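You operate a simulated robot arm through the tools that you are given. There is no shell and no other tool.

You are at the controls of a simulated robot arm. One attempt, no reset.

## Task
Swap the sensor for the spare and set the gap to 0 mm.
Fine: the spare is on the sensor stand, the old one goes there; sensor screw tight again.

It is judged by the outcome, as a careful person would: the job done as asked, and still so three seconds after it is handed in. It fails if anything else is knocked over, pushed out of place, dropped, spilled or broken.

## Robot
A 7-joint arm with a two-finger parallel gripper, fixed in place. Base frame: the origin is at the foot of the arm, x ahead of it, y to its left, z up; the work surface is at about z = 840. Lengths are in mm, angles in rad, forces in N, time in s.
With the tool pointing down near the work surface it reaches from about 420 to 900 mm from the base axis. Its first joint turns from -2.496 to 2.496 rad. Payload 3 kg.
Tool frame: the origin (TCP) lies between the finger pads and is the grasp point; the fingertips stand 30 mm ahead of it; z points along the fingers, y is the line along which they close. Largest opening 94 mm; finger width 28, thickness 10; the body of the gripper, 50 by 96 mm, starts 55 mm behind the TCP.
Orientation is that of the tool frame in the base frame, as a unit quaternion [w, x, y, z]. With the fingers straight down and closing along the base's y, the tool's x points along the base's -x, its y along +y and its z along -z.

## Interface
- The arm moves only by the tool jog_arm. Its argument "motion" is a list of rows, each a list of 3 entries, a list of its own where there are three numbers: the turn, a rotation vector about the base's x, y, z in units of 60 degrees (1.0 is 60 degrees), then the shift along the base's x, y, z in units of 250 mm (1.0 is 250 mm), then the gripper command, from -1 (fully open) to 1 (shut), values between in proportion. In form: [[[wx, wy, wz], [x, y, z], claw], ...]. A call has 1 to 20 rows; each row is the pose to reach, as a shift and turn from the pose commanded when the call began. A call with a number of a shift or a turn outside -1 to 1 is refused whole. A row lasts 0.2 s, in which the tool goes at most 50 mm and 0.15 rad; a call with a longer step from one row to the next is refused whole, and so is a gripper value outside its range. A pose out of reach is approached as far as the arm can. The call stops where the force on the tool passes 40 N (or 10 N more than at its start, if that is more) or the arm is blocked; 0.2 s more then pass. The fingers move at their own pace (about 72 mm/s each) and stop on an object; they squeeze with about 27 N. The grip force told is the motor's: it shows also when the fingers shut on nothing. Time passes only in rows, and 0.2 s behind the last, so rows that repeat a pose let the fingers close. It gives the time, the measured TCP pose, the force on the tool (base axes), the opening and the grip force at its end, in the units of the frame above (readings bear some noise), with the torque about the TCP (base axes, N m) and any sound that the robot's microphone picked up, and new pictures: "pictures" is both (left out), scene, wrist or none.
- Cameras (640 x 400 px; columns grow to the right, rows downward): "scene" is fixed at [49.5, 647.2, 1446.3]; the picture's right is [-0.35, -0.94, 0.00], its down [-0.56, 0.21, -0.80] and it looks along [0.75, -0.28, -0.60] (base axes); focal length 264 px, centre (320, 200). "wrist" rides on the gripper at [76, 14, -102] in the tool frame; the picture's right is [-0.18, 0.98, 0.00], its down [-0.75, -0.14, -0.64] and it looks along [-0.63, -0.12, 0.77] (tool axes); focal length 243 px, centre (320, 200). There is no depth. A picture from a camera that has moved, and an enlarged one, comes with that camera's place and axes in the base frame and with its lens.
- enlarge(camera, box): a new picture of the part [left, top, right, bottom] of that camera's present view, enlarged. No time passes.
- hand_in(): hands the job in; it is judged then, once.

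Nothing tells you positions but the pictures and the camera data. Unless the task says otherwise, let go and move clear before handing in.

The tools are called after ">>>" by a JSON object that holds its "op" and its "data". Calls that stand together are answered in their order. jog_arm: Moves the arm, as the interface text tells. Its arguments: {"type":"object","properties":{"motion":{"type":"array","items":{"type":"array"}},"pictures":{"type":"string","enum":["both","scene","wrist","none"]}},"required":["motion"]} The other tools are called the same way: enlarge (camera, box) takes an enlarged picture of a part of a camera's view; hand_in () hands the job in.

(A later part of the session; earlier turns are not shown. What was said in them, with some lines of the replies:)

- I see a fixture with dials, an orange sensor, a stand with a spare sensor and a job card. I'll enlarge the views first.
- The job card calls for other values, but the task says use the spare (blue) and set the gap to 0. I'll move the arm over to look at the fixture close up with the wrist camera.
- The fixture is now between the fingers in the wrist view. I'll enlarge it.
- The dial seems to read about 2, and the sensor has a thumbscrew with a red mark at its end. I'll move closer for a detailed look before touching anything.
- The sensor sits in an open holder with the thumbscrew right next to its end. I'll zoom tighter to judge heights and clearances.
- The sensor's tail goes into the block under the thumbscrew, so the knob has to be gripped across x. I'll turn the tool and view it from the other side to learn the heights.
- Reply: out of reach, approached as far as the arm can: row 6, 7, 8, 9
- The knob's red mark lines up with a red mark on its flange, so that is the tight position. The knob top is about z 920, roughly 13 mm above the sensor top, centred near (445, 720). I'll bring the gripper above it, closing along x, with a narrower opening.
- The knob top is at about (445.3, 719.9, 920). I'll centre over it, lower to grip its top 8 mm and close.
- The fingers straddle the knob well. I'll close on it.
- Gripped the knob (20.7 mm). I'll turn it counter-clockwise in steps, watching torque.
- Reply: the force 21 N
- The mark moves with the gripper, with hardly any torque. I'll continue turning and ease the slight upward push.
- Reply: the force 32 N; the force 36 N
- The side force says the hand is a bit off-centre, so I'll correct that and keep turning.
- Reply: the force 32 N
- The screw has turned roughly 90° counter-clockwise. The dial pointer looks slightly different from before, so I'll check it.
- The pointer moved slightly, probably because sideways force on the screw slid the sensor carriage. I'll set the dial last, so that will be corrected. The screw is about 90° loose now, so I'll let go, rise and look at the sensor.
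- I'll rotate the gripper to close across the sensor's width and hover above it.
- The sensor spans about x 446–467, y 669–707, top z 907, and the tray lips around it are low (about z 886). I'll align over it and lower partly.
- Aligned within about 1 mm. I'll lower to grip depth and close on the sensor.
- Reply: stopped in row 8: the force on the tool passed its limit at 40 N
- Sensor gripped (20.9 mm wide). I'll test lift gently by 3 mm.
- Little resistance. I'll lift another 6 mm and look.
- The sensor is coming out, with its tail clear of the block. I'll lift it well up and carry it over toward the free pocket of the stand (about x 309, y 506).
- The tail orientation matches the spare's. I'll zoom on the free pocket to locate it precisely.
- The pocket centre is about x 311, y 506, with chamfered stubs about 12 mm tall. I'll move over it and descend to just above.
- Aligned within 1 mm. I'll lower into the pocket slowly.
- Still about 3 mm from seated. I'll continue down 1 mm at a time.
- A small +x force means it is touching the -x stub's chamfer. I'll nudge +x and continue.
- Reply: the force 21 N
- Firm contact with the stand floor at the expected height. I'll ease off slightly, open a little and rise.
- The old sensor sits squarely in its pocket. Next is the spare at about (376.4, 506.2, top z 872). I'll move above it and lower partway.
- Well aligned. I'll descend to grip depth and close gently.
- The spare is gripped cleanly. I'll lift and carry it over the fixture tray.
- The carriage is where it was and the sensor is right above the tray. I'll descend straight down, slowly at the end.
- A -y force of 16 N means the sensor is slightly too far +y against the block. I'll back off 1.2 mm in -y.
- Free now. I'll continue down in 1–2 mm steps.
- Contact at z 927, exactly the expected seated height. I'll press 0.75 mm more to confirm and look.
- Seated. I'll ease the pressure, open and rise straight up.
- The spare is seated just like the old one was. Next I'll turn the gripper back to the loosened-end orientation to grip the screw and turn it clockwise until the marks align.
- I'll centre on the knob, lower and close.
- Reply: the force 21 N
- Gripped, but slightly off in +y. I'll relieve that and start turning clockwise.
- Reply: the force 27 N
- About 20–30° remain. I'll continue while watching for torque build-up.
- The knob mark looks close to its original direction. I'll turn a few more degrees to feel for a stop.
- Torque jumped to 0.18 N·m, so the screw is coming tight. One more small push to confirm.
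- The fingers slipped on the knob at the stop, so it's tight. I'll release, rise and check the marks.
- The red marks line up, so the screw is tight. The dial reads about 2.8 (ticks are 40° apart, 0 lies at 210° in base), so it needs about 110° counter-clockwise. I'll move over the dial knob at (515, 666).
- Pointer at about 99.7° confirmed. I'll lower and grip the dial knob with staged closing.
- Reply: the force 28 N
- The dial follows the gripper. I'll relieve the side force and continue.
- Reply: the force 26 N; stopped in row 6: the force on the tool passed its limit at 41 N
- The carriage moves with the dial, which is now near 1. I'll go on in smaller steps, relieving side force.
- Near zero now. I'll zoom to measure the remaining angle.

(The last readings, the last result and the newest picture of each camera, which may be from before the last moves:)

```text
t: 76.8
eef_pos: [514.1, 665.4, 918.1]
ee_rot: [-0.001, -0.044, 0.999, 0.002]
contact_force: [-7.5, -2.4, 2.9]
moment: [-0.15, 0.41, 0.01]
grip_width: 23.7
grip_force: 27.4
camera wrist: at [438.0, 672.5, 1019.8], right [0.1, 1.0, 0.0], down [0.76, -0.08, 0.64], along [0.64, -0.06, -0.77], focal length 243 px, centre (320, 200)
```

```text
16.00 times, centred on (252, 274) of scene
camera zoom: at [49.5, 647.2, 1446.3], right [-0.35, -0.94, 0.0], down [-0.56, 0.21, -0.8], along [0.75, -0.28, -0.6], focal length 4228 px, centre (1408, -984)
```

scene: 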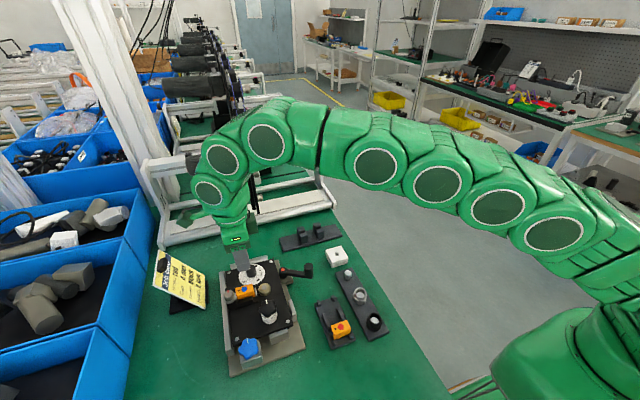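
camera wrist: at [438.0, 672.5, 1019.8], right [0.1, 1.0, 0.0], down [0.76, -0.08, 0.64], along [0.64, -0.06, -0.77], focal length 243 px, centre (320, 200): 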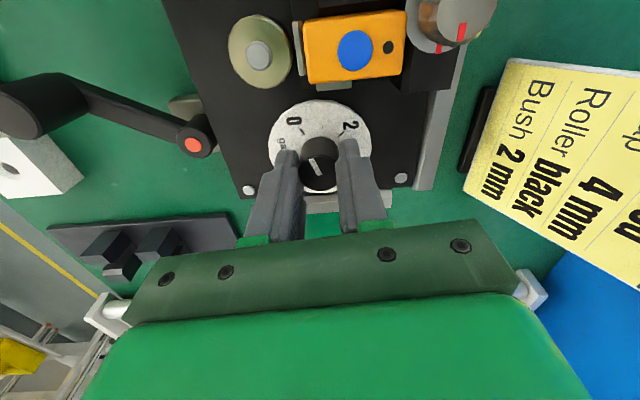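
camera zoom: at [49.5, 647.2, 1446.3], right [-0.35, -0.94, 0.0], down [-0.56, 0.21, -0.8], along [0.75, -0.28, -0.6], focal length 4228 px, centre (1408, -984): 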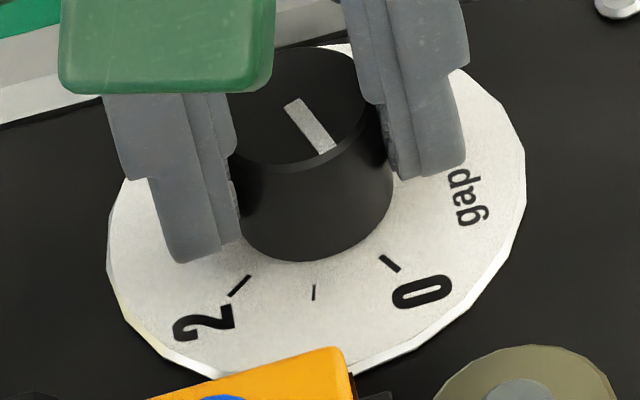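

By both views the pointer is at about 199.5° and zero is at 210°. I'll turn 10.5° more.

>>> {"op": "jog_arm", "data": {"motion": [[[0, 0, 0.06], [-0.0015, 0, 0], 1], [[0, 0, 0.12], [-0.0015, 0, 0], 1], [[0, 0, 0.17], [-0.0015, 0, 0], 1], [[0, 0, 0.17], [-0.0015, 0, 0], 1]], "pictures": "wrist"}}

>>> {"op": "enlarge", "data": {"camera": "wrist", "box": [285, 95, 355, 195]}}

>>> {"op": "enlarge", "data": {"camera": "scene", "box": [237, 262, 267, 286]}}

```text
t: 77.8
eef_pos: [515.9, 664.7, 917.9]
ee_rot: [-0.001, -0.131, 0.991, 0.0]
contact_force: [3.6, 3.1, 0.2]
moment: [-0.04, 0.07, -0.01]
grip_width: 23.7
grip_force: 27.5
camera wrist: at [437.9, 658.8, 1019.7], right [-0.08, 1.0, 0.0], down [0.77, 0.06, 0.64], along [0.64, 0.05, -0.77], focal length 243 px, centre (320, 200)
```

wrist: 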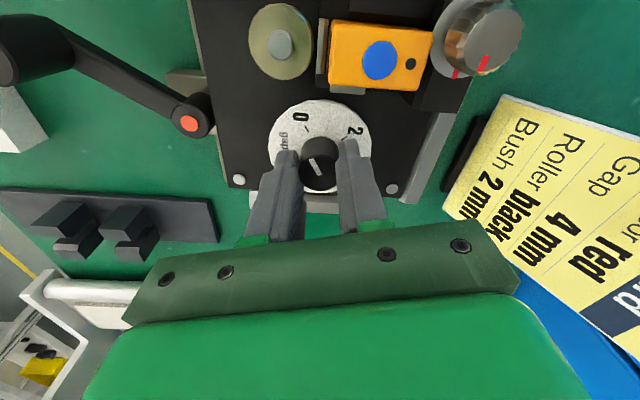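

```text
4.00 times, centred on (320, 145) of wrist
camera zoom: at [437.9, 658.8, 1019.7], right [-0.08, 1.0, 0.0], down [0.77, 0.06, 0.64], along [0.64, 0.05, -0.77], focal length 970 px, centre (320, 420)
```

zoom: 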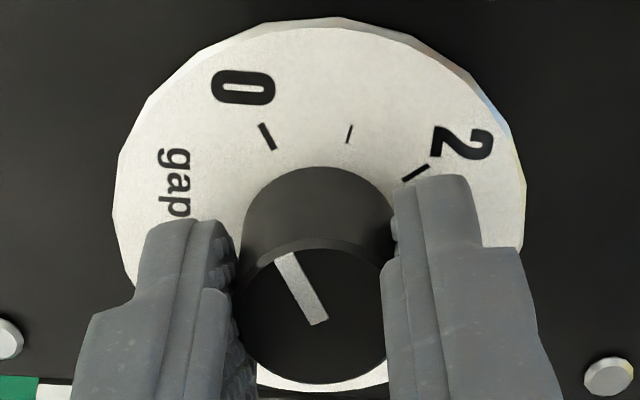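

```text
16.00 times, centred on (252, 274) of scene
camera zoom: at [49.5, 647.2, 1446.3], right [-0.35, -0.94, 0.0], down [-0.56, 0.21, -0.8], along [0.75, -0.28, -0.6], focal length 4228 px, centre (1408, -984)
```

zoom: 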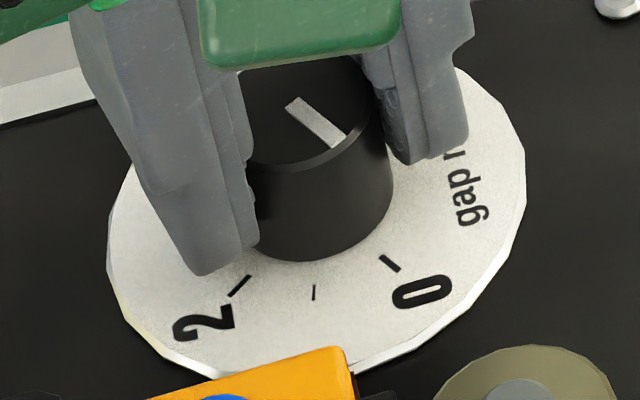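

Both views put the pointer at about 209–210°, right on the 0 tick. I'll release gently and rise.

>>> {"op": "jog_arm", "data": {"motion": [[[0, 0, 0], [0.0005, 0.0005, 0], 0.45], [[0, 0, 0], [0.0005, 0.0005, 0], 0.35], [[0, 0, 0], [0.0005, 0.0005, 0], 0.2], [[0, 0, 0], [0.0005, 0.0005, 0.04], 0.2], [[0, 0, 0], [0.0005, 0.0005, 0.1], 0.2], [[0, 0, 0], [0.0005, 0.0005, 0.2], 0.2], [[0, 0, 0], [-0.15, 0, 0.35], 0.2], [[0, 0, 0], [-0.3, 0, 0.4], 0.2], [[0, 0, 0], [-0.4, 0, 0.4], 0.2], [[0, 0, 0], [-0.4, 0, 0.4], 0.2]], "pictures": "both"}}

>>> {"op": "enlarge", "data": {"camera": "wrist", "box": [250, 60, 410, 190]}}

>>> {"op": "enlarge", "data": {"camera": "scene", "box": [237, 262, 267, 286]}}

>>> {"op": "enlarge", "data": {"camera": "scene", "box": [200, 240, 320, 380]}}

```text
refused: row 7 steps farther than a row can; nothing moved
```

```text
3.08 times, centred on (330, 125) of wrist
camera zoom: at [437.9, 658.8, 1019.7], right [-0.08, 1.0, 0.0], down [0.77, 0.06, 0.64], along [0.64, 0.05, -0.77], focal length 746 px, centre (289, 431)
```

zoom: 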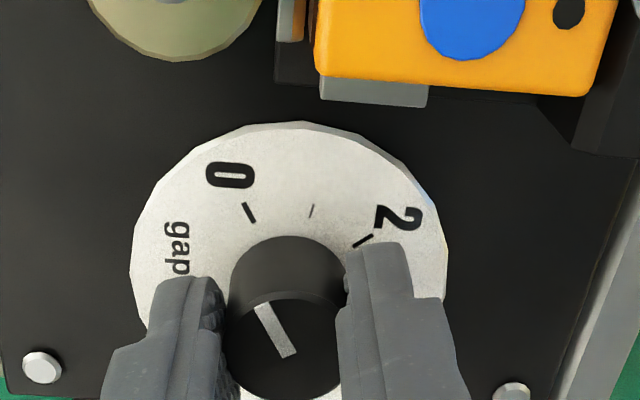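

```text
16.00 times, centred on (252, 274) of scene
camera zoom: at [49.5, 647.2, 1446.3], right [-0.35, -0.94, 0.0], down [-0.56, 0.21, -0.8], along [0.75, -0.28, -0.6], focal length 4228 px, centre (1408, -984)
```

zoom: 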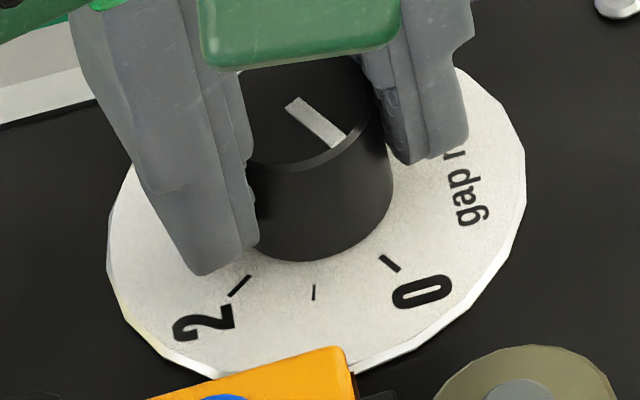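

```text
2.86 times, centred on (260, 310) of scene
camera zoom: at [49.5, 647.2, 1446.3], right [-0.35, -0.94, 0.0], down [-0.56, 0.21, -0.8], along [0.75, -0.28, -0.6], focal length 755 px, centre (491, -114)
```

zoom: 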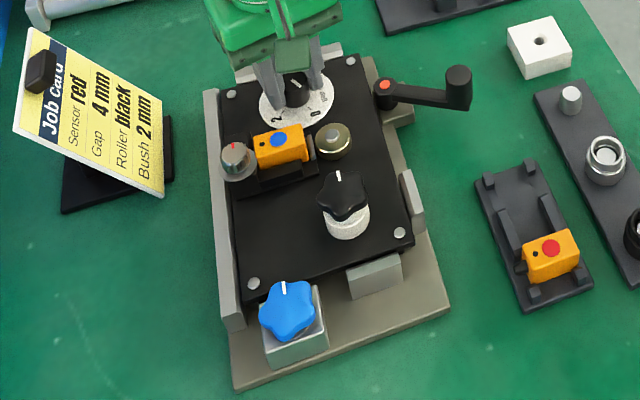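

The call was refused because one step was too long. I'll release with smaller steps and then move clear.

>>> {"op": "jog_arm", "data": {"motion": [[[0, 0, 0], [0.0005, 0.0005, 0], 0.45], [[0, 0, 0], [0.0005, 0.0005, 0], 0.35], [[0, 0, 0], [0.0005, 0.0005, 0], 0.2], [[0, 0, 0], [0.0005, 0.0005, 0.04], 0.2], [[0, 0, 0], [0.0005, 0.0005, 0.12], 0.2], [[0, 0, 0], [0.0005, 0.0005, 0.26], 0.2], [[0, 0, 0], [-0.1, 0, 0.36], 0.2], [[0, 0, 0], [-0.24, 0, 0.4], 0.2], [[0, 0, 0], [-0.4, 0, 0.42], 0.2], [[0, 0, 0], [-0.4, 0, 0.42], 0.2]], "pictures": "both"}}

>>> {"op": "enlarge", "data": {"camera": "wrist", "box": [250, 100, 410, 220]}}

>>> {"op": "enlarge", "data": {"camera": "scene", "box": [237, 262, 267, 286]}}

>>> {"op": "enlarge", "data": {"camera": "scene", "box": [200, 240, 370, 380]}}

```text
t: 80.0
eef_pos: [412.1, 663.4, 1024.6]
ee_rot: [-0.001, -0.132, 0.991, 0.001]
contact_force: [0.1, 0.0, 0.1]
moment: [-0.01, -0.01, 0.0]
grip_width: 37.5
grip_force: 0.1
camera wrist: at [334.9, 657.7, 1124.8], right [-0.08, 1.0, 0.0], down [0.77, 0.06, 0.64], along [0.64, 0.05, -0.77], focal length 243 px, centre (320, 200)
```

scene: 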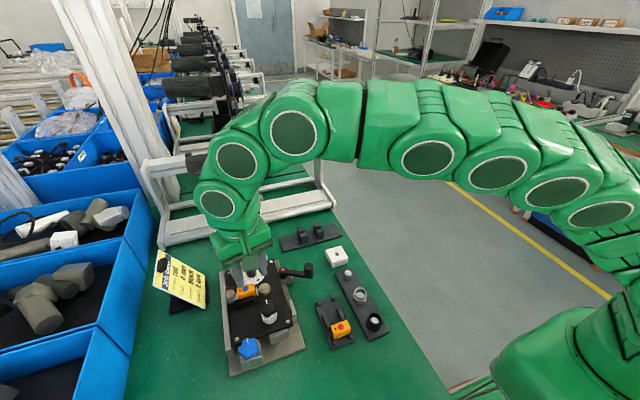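
wrist: 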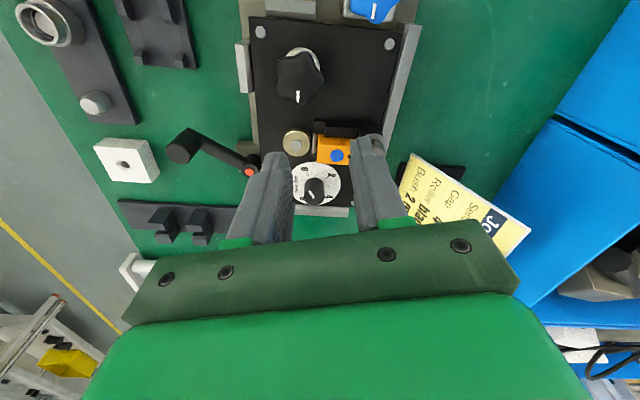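

```text
3.33 times, centred on (330, 160) of wrist
camera zoom: at [334.9, 657.7, 1124.8], right [-0.08, 1.0, 0.0], down [0.77, 0.06, 0.64], along [0.64, 0.05, -0.77], focal length 809 px, centre (287, 333)
```

zoom: 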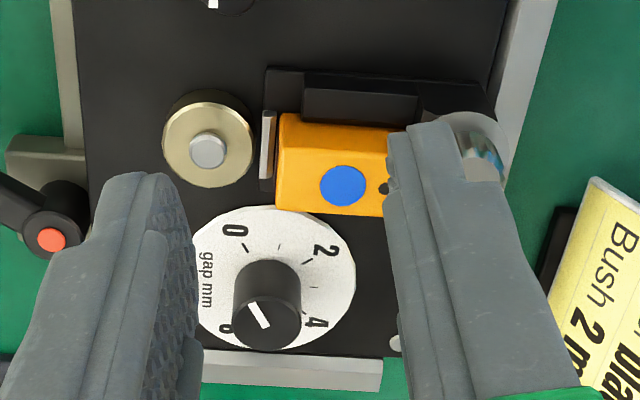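

```text
16.00 times, centred on (252, 274) of scene
camera zoom: at [49.5, 647.2, 1446.3], right [-0.35, -0.94, 0.0], down [-0.56, 0.21, -0.8], along [0.75, -0.28, -0.6], focal length 4228 px, centre (1408, -984)
```

zoom: 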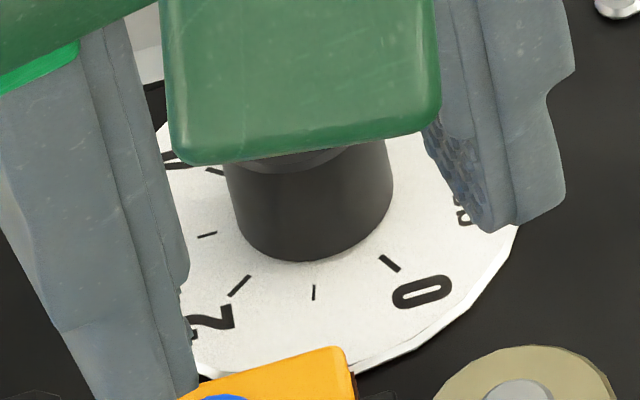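

```text
2.86 times, centred on (285, 310) of scene
camera zoom: at [49.5, 647.2, 1446.3], right [-0.35, -0.94, 0.0], down [-0.56, 0.21, -0.8], along [0.75, -0.28, -0.6], focal length 755 px, centre (420, -114)
```

zoom: 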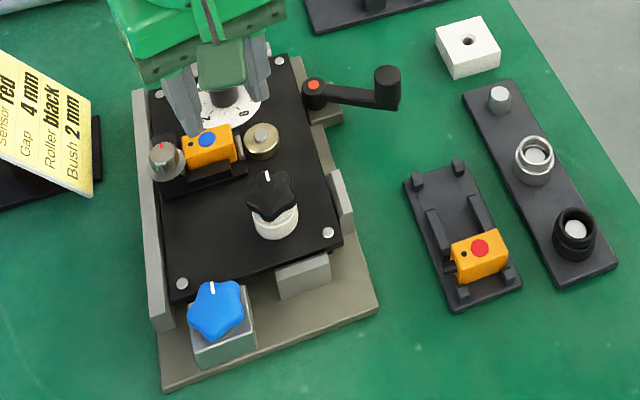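

Everything looks in place. I'll move further back for an unobstructed check of the dial and screw.

>>> {"op": "jog_arm", "data": {"motion": [[[0, 0, -0.1], [-0.1, 0, 0.08], 0.2], [[0, 0, -0.2], [-0.2, 0, 0.16], 0.0], [[0, 0, -0.25], [-0.3, 0, 0.24], -0.5], [[0, 0, -0.25], [-0.4, 0.02, 0.3], -1], [[0, 0, -0.25], [-0.45, 0.02, 0.3], -1], [[0, 0, -0.25], [-0.45, 0.02, 0.3], -1]], "pictures": "both"}}

>>> {"op": "enlarge", "data": {"camera": "wrist", "box": [290, 130, 390, 230]}}

>>> {"op": "enlarge", "data": {"camera": "scene", "box": [237, 262, 267, 286]}}

>>> {"op": "enlarge", "data": {"camera": "scene", "box": [215, 258, 295, 310]}}

```text
t: 81.3
eef_pos: [300.8, 668.7, 1097.1]
ee_rot: [-0.001, -0.002, 1.0, 0.0]
contact_force: [0.1, -0.6, -0.7]
moment: [0.01, 0.01, 0.0]
grip_width: 94.2
grip_force: 0.0
camera wrist: at [225.2, 683.8, 1198.3], right [0.18, 0.98, 0.0], down [0.76, -0.14, 0.64], along [0.63, -0.12, -0.77], focal length 243 px, centre (320, 200)
```

scene: 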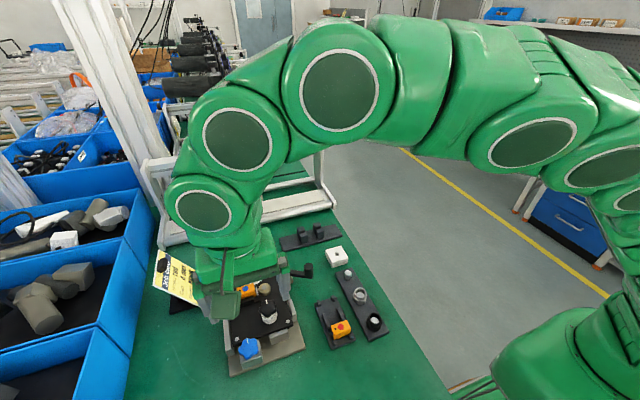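
wrist: 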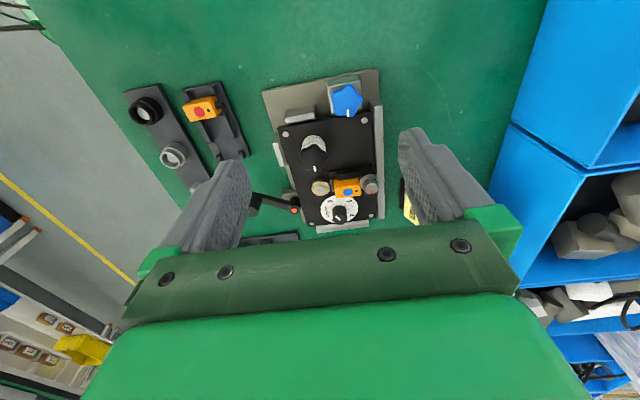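

```text
4.00 times, centred on (340, 180) of wrist
camera zoom: at [225.2, 683.8, 1198.3], right [0.18, 0.98, 0.0], down [0.76, -0.14, 0.64], along [0.63, -0.12, -0.77], focal length 970 px, centre (240, 280)
```

zoom: 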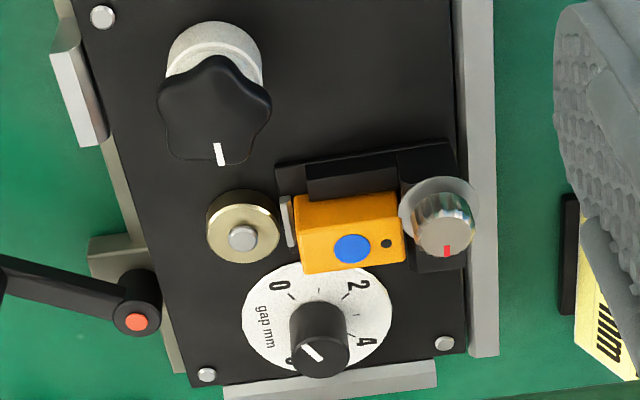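

```text
16.00 times, centred on (252, 274) of scene
camera zoom: at [49.5, 647.2, 1446.3], right [-0.35, -0.94, 0.0], down [-0.56, 0.21, -0.8], along [0.75, -0.28, -0.6], focal length 4228 px, centre (1408, -984)
```

zoom: 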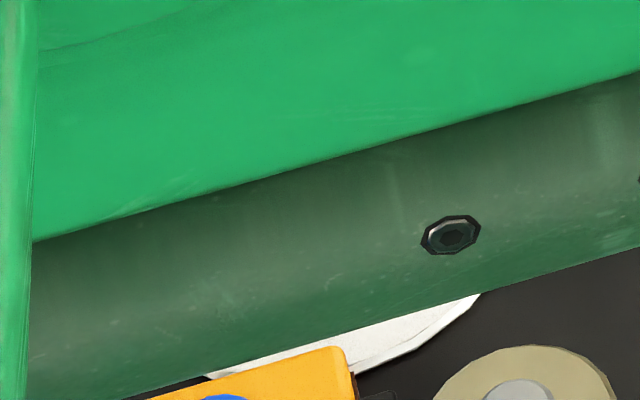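

```text
7.69 times, centred on (255, 284) of scene
camera zoom: at [49.5, 647.2, 1446.3], right [-0.35, -0.94, 0.0], down [-0.56, 0.21, -0.8], along [0.75, -0.28, -0.6], focal length 2033 px, centre (820, -446)
```

zoom: 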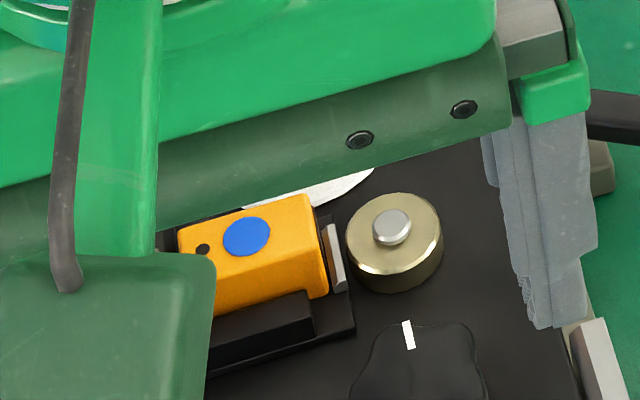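

I'll move the arm aside so the fixed camera sees the dial clearly.

>>> {"op": "jog_arm", "data": {"motion": [[[0, 0, 0], [0.02, -0.14, 0.05], -1], [[0, 0, 0], [0.04, -0.3, 0.1], -1], [[0, 0, 0], [0.06, -0.46, 0.15], -1], [[0, 0, 0], [0.08, -0.62, 0.2], -1], [[0, 0, 0], [0.1, -0.78, 0.25], -1], [[0, 0, 0], [0.12, -0.94, 0.3], -1], [[0, 0, 0], [0.12, -1.0, 0.3], -1], [[0, 0, 0], [0.12, -1.0, 0.3], -1]], "pictures": "scene"}}

>>> {"op": "enlarge", "data": {"camera": "scene", "box": [237, 262, 267, 286]}}

>>> {"op": "enlarge", "data": {"camera": "scene", "box": [215, 258, 295, 310]}}

>>> {"op": "enlarge", "data": {"camera": "scene", "box": [310, 285, 380, 350]}}

>>> {"op": "enlarge", "data": {"camera": "scene", "box": [221, 282, 251, 306]}}

```text
t: 83.2
eef_pos: [331.2, 417.9, 1172.5]
ee_rot: [-0.001, -0.002, 1.0, 0.001]
contact_force: [1.3, 0.5, -0.7]
moment: [-0.01, 0.0, 0.0]
grip_width: 94.0
grip_force: 0.0
```

scene: 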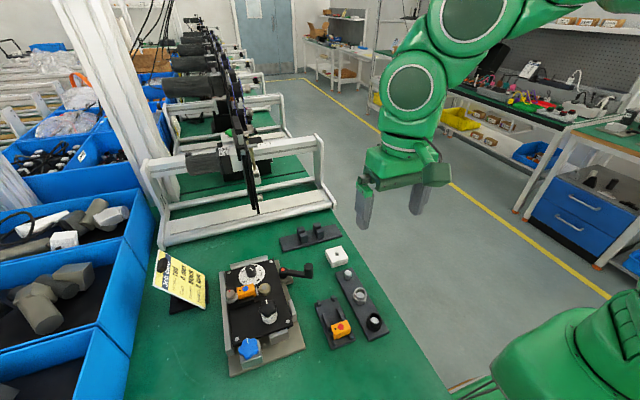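

```text
16.00 times, centred on (252, 274) of scene
camera zoom: at [49.5, 647.2, 1446.3], right [-0.35, -0.94, 0.0], down [-0.56, 0.21, -0.8], along [0.75, -0.28, -0.6], focal length 4228 px, centre (1408, -984)
```

zoom: 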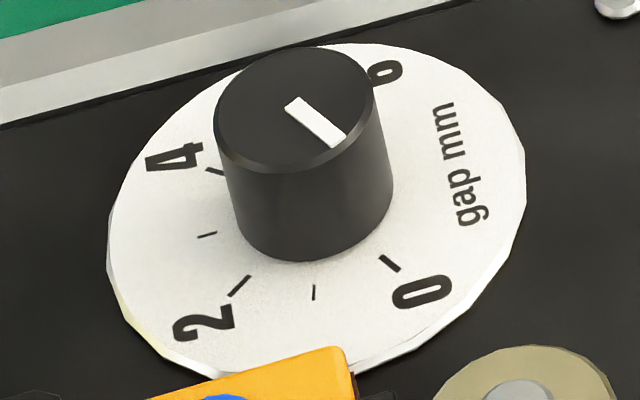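

```text
7.69 times, centred on (255, 284) of scene
camera zoom: at [49.5, 647.2, 1446.3], right [-0.35, -0.94, 0.0], down [-0.56, 0.21, -0.8], along [0.75, -0.28, -0.6], focal length 2033 px, centre (820, -446)
```

zoom: 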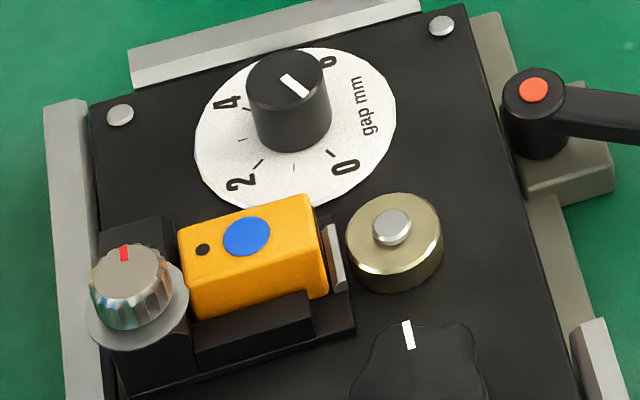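

```text
6.15 times, centred on (345, 318) of scene
camera zoom: at [49.5, 647.2, 1446.3], right [-0.35, -0.94, 0.0], down [-0.56, 0.21, -0.8], along [0.75, -0.28, -0.6], focal length 1626 px, centre (166, -523)
```

zoom: 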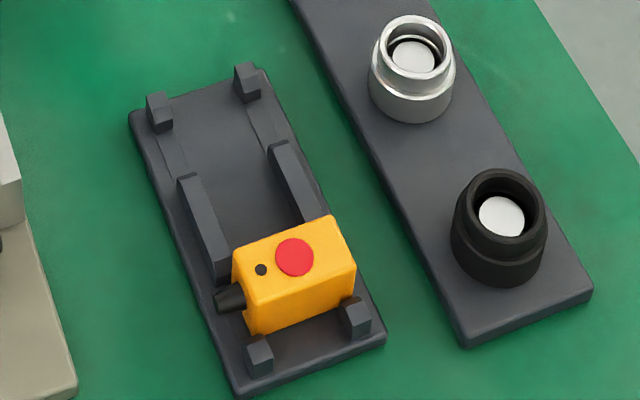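

```text
16.00 times, centred on (236, 294) of scene
camera zoom: at [49.5, 647.2, 1446.3], right [-0.35, -0.94, 0.0], down [-0.56, 0.21, -0.8], along [0.75, -0.28, -0.6], focal length 4228 px, centre (1664, -1304)
```

zoom: 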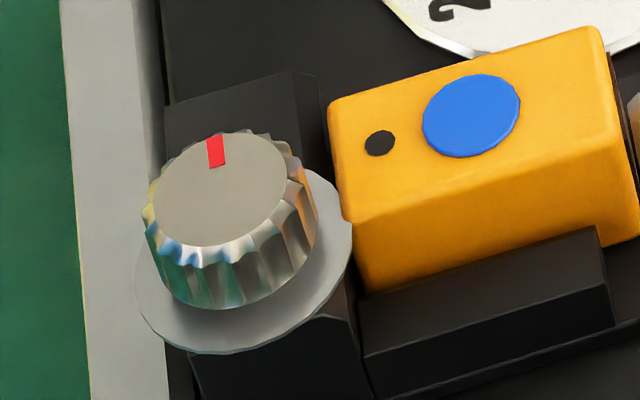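

The spare (blue) sensor is in the fixture with its screw tight and the red marks aligned. The dial points at 0 mm, the old (red) sensor is in the stand pocket, and the arm is clear, so I'm handing in.

>>> {"op": "hand_in", "data": {}}

```text
The job is handed in.
```

The sensor swap is done and handed in; I haven't been shown the judging result.

- **Spare sensor:** the blue spare is seated in the fixture in the same position the old one had.
- **Screw:** I turned it clockwise to its stop, where the gripper began to slip on the knob. The red mark on the knob lines up with the one on its flange, to within about 2° by my reading of the pictures.
- **Gap:** the dial points at 0 mm. My angle readings put it within about 1° of the 0 tick, or roughly 0.02 mm.
- **Old sensor:** the red one is in the stand's free pocket, with its tail facing the same way as the spare's did.

While I worked the screw, side force slid the sensor carriage and moved the dial from 2 to about 2.8. I set the gap last, so that drift is gone.

The job card on the bench says red sensor and 4 mm gap. I followed your instructions instead.

The arm is clear of the fixture, and I saw nothing else knocked or moved in the last pictures.
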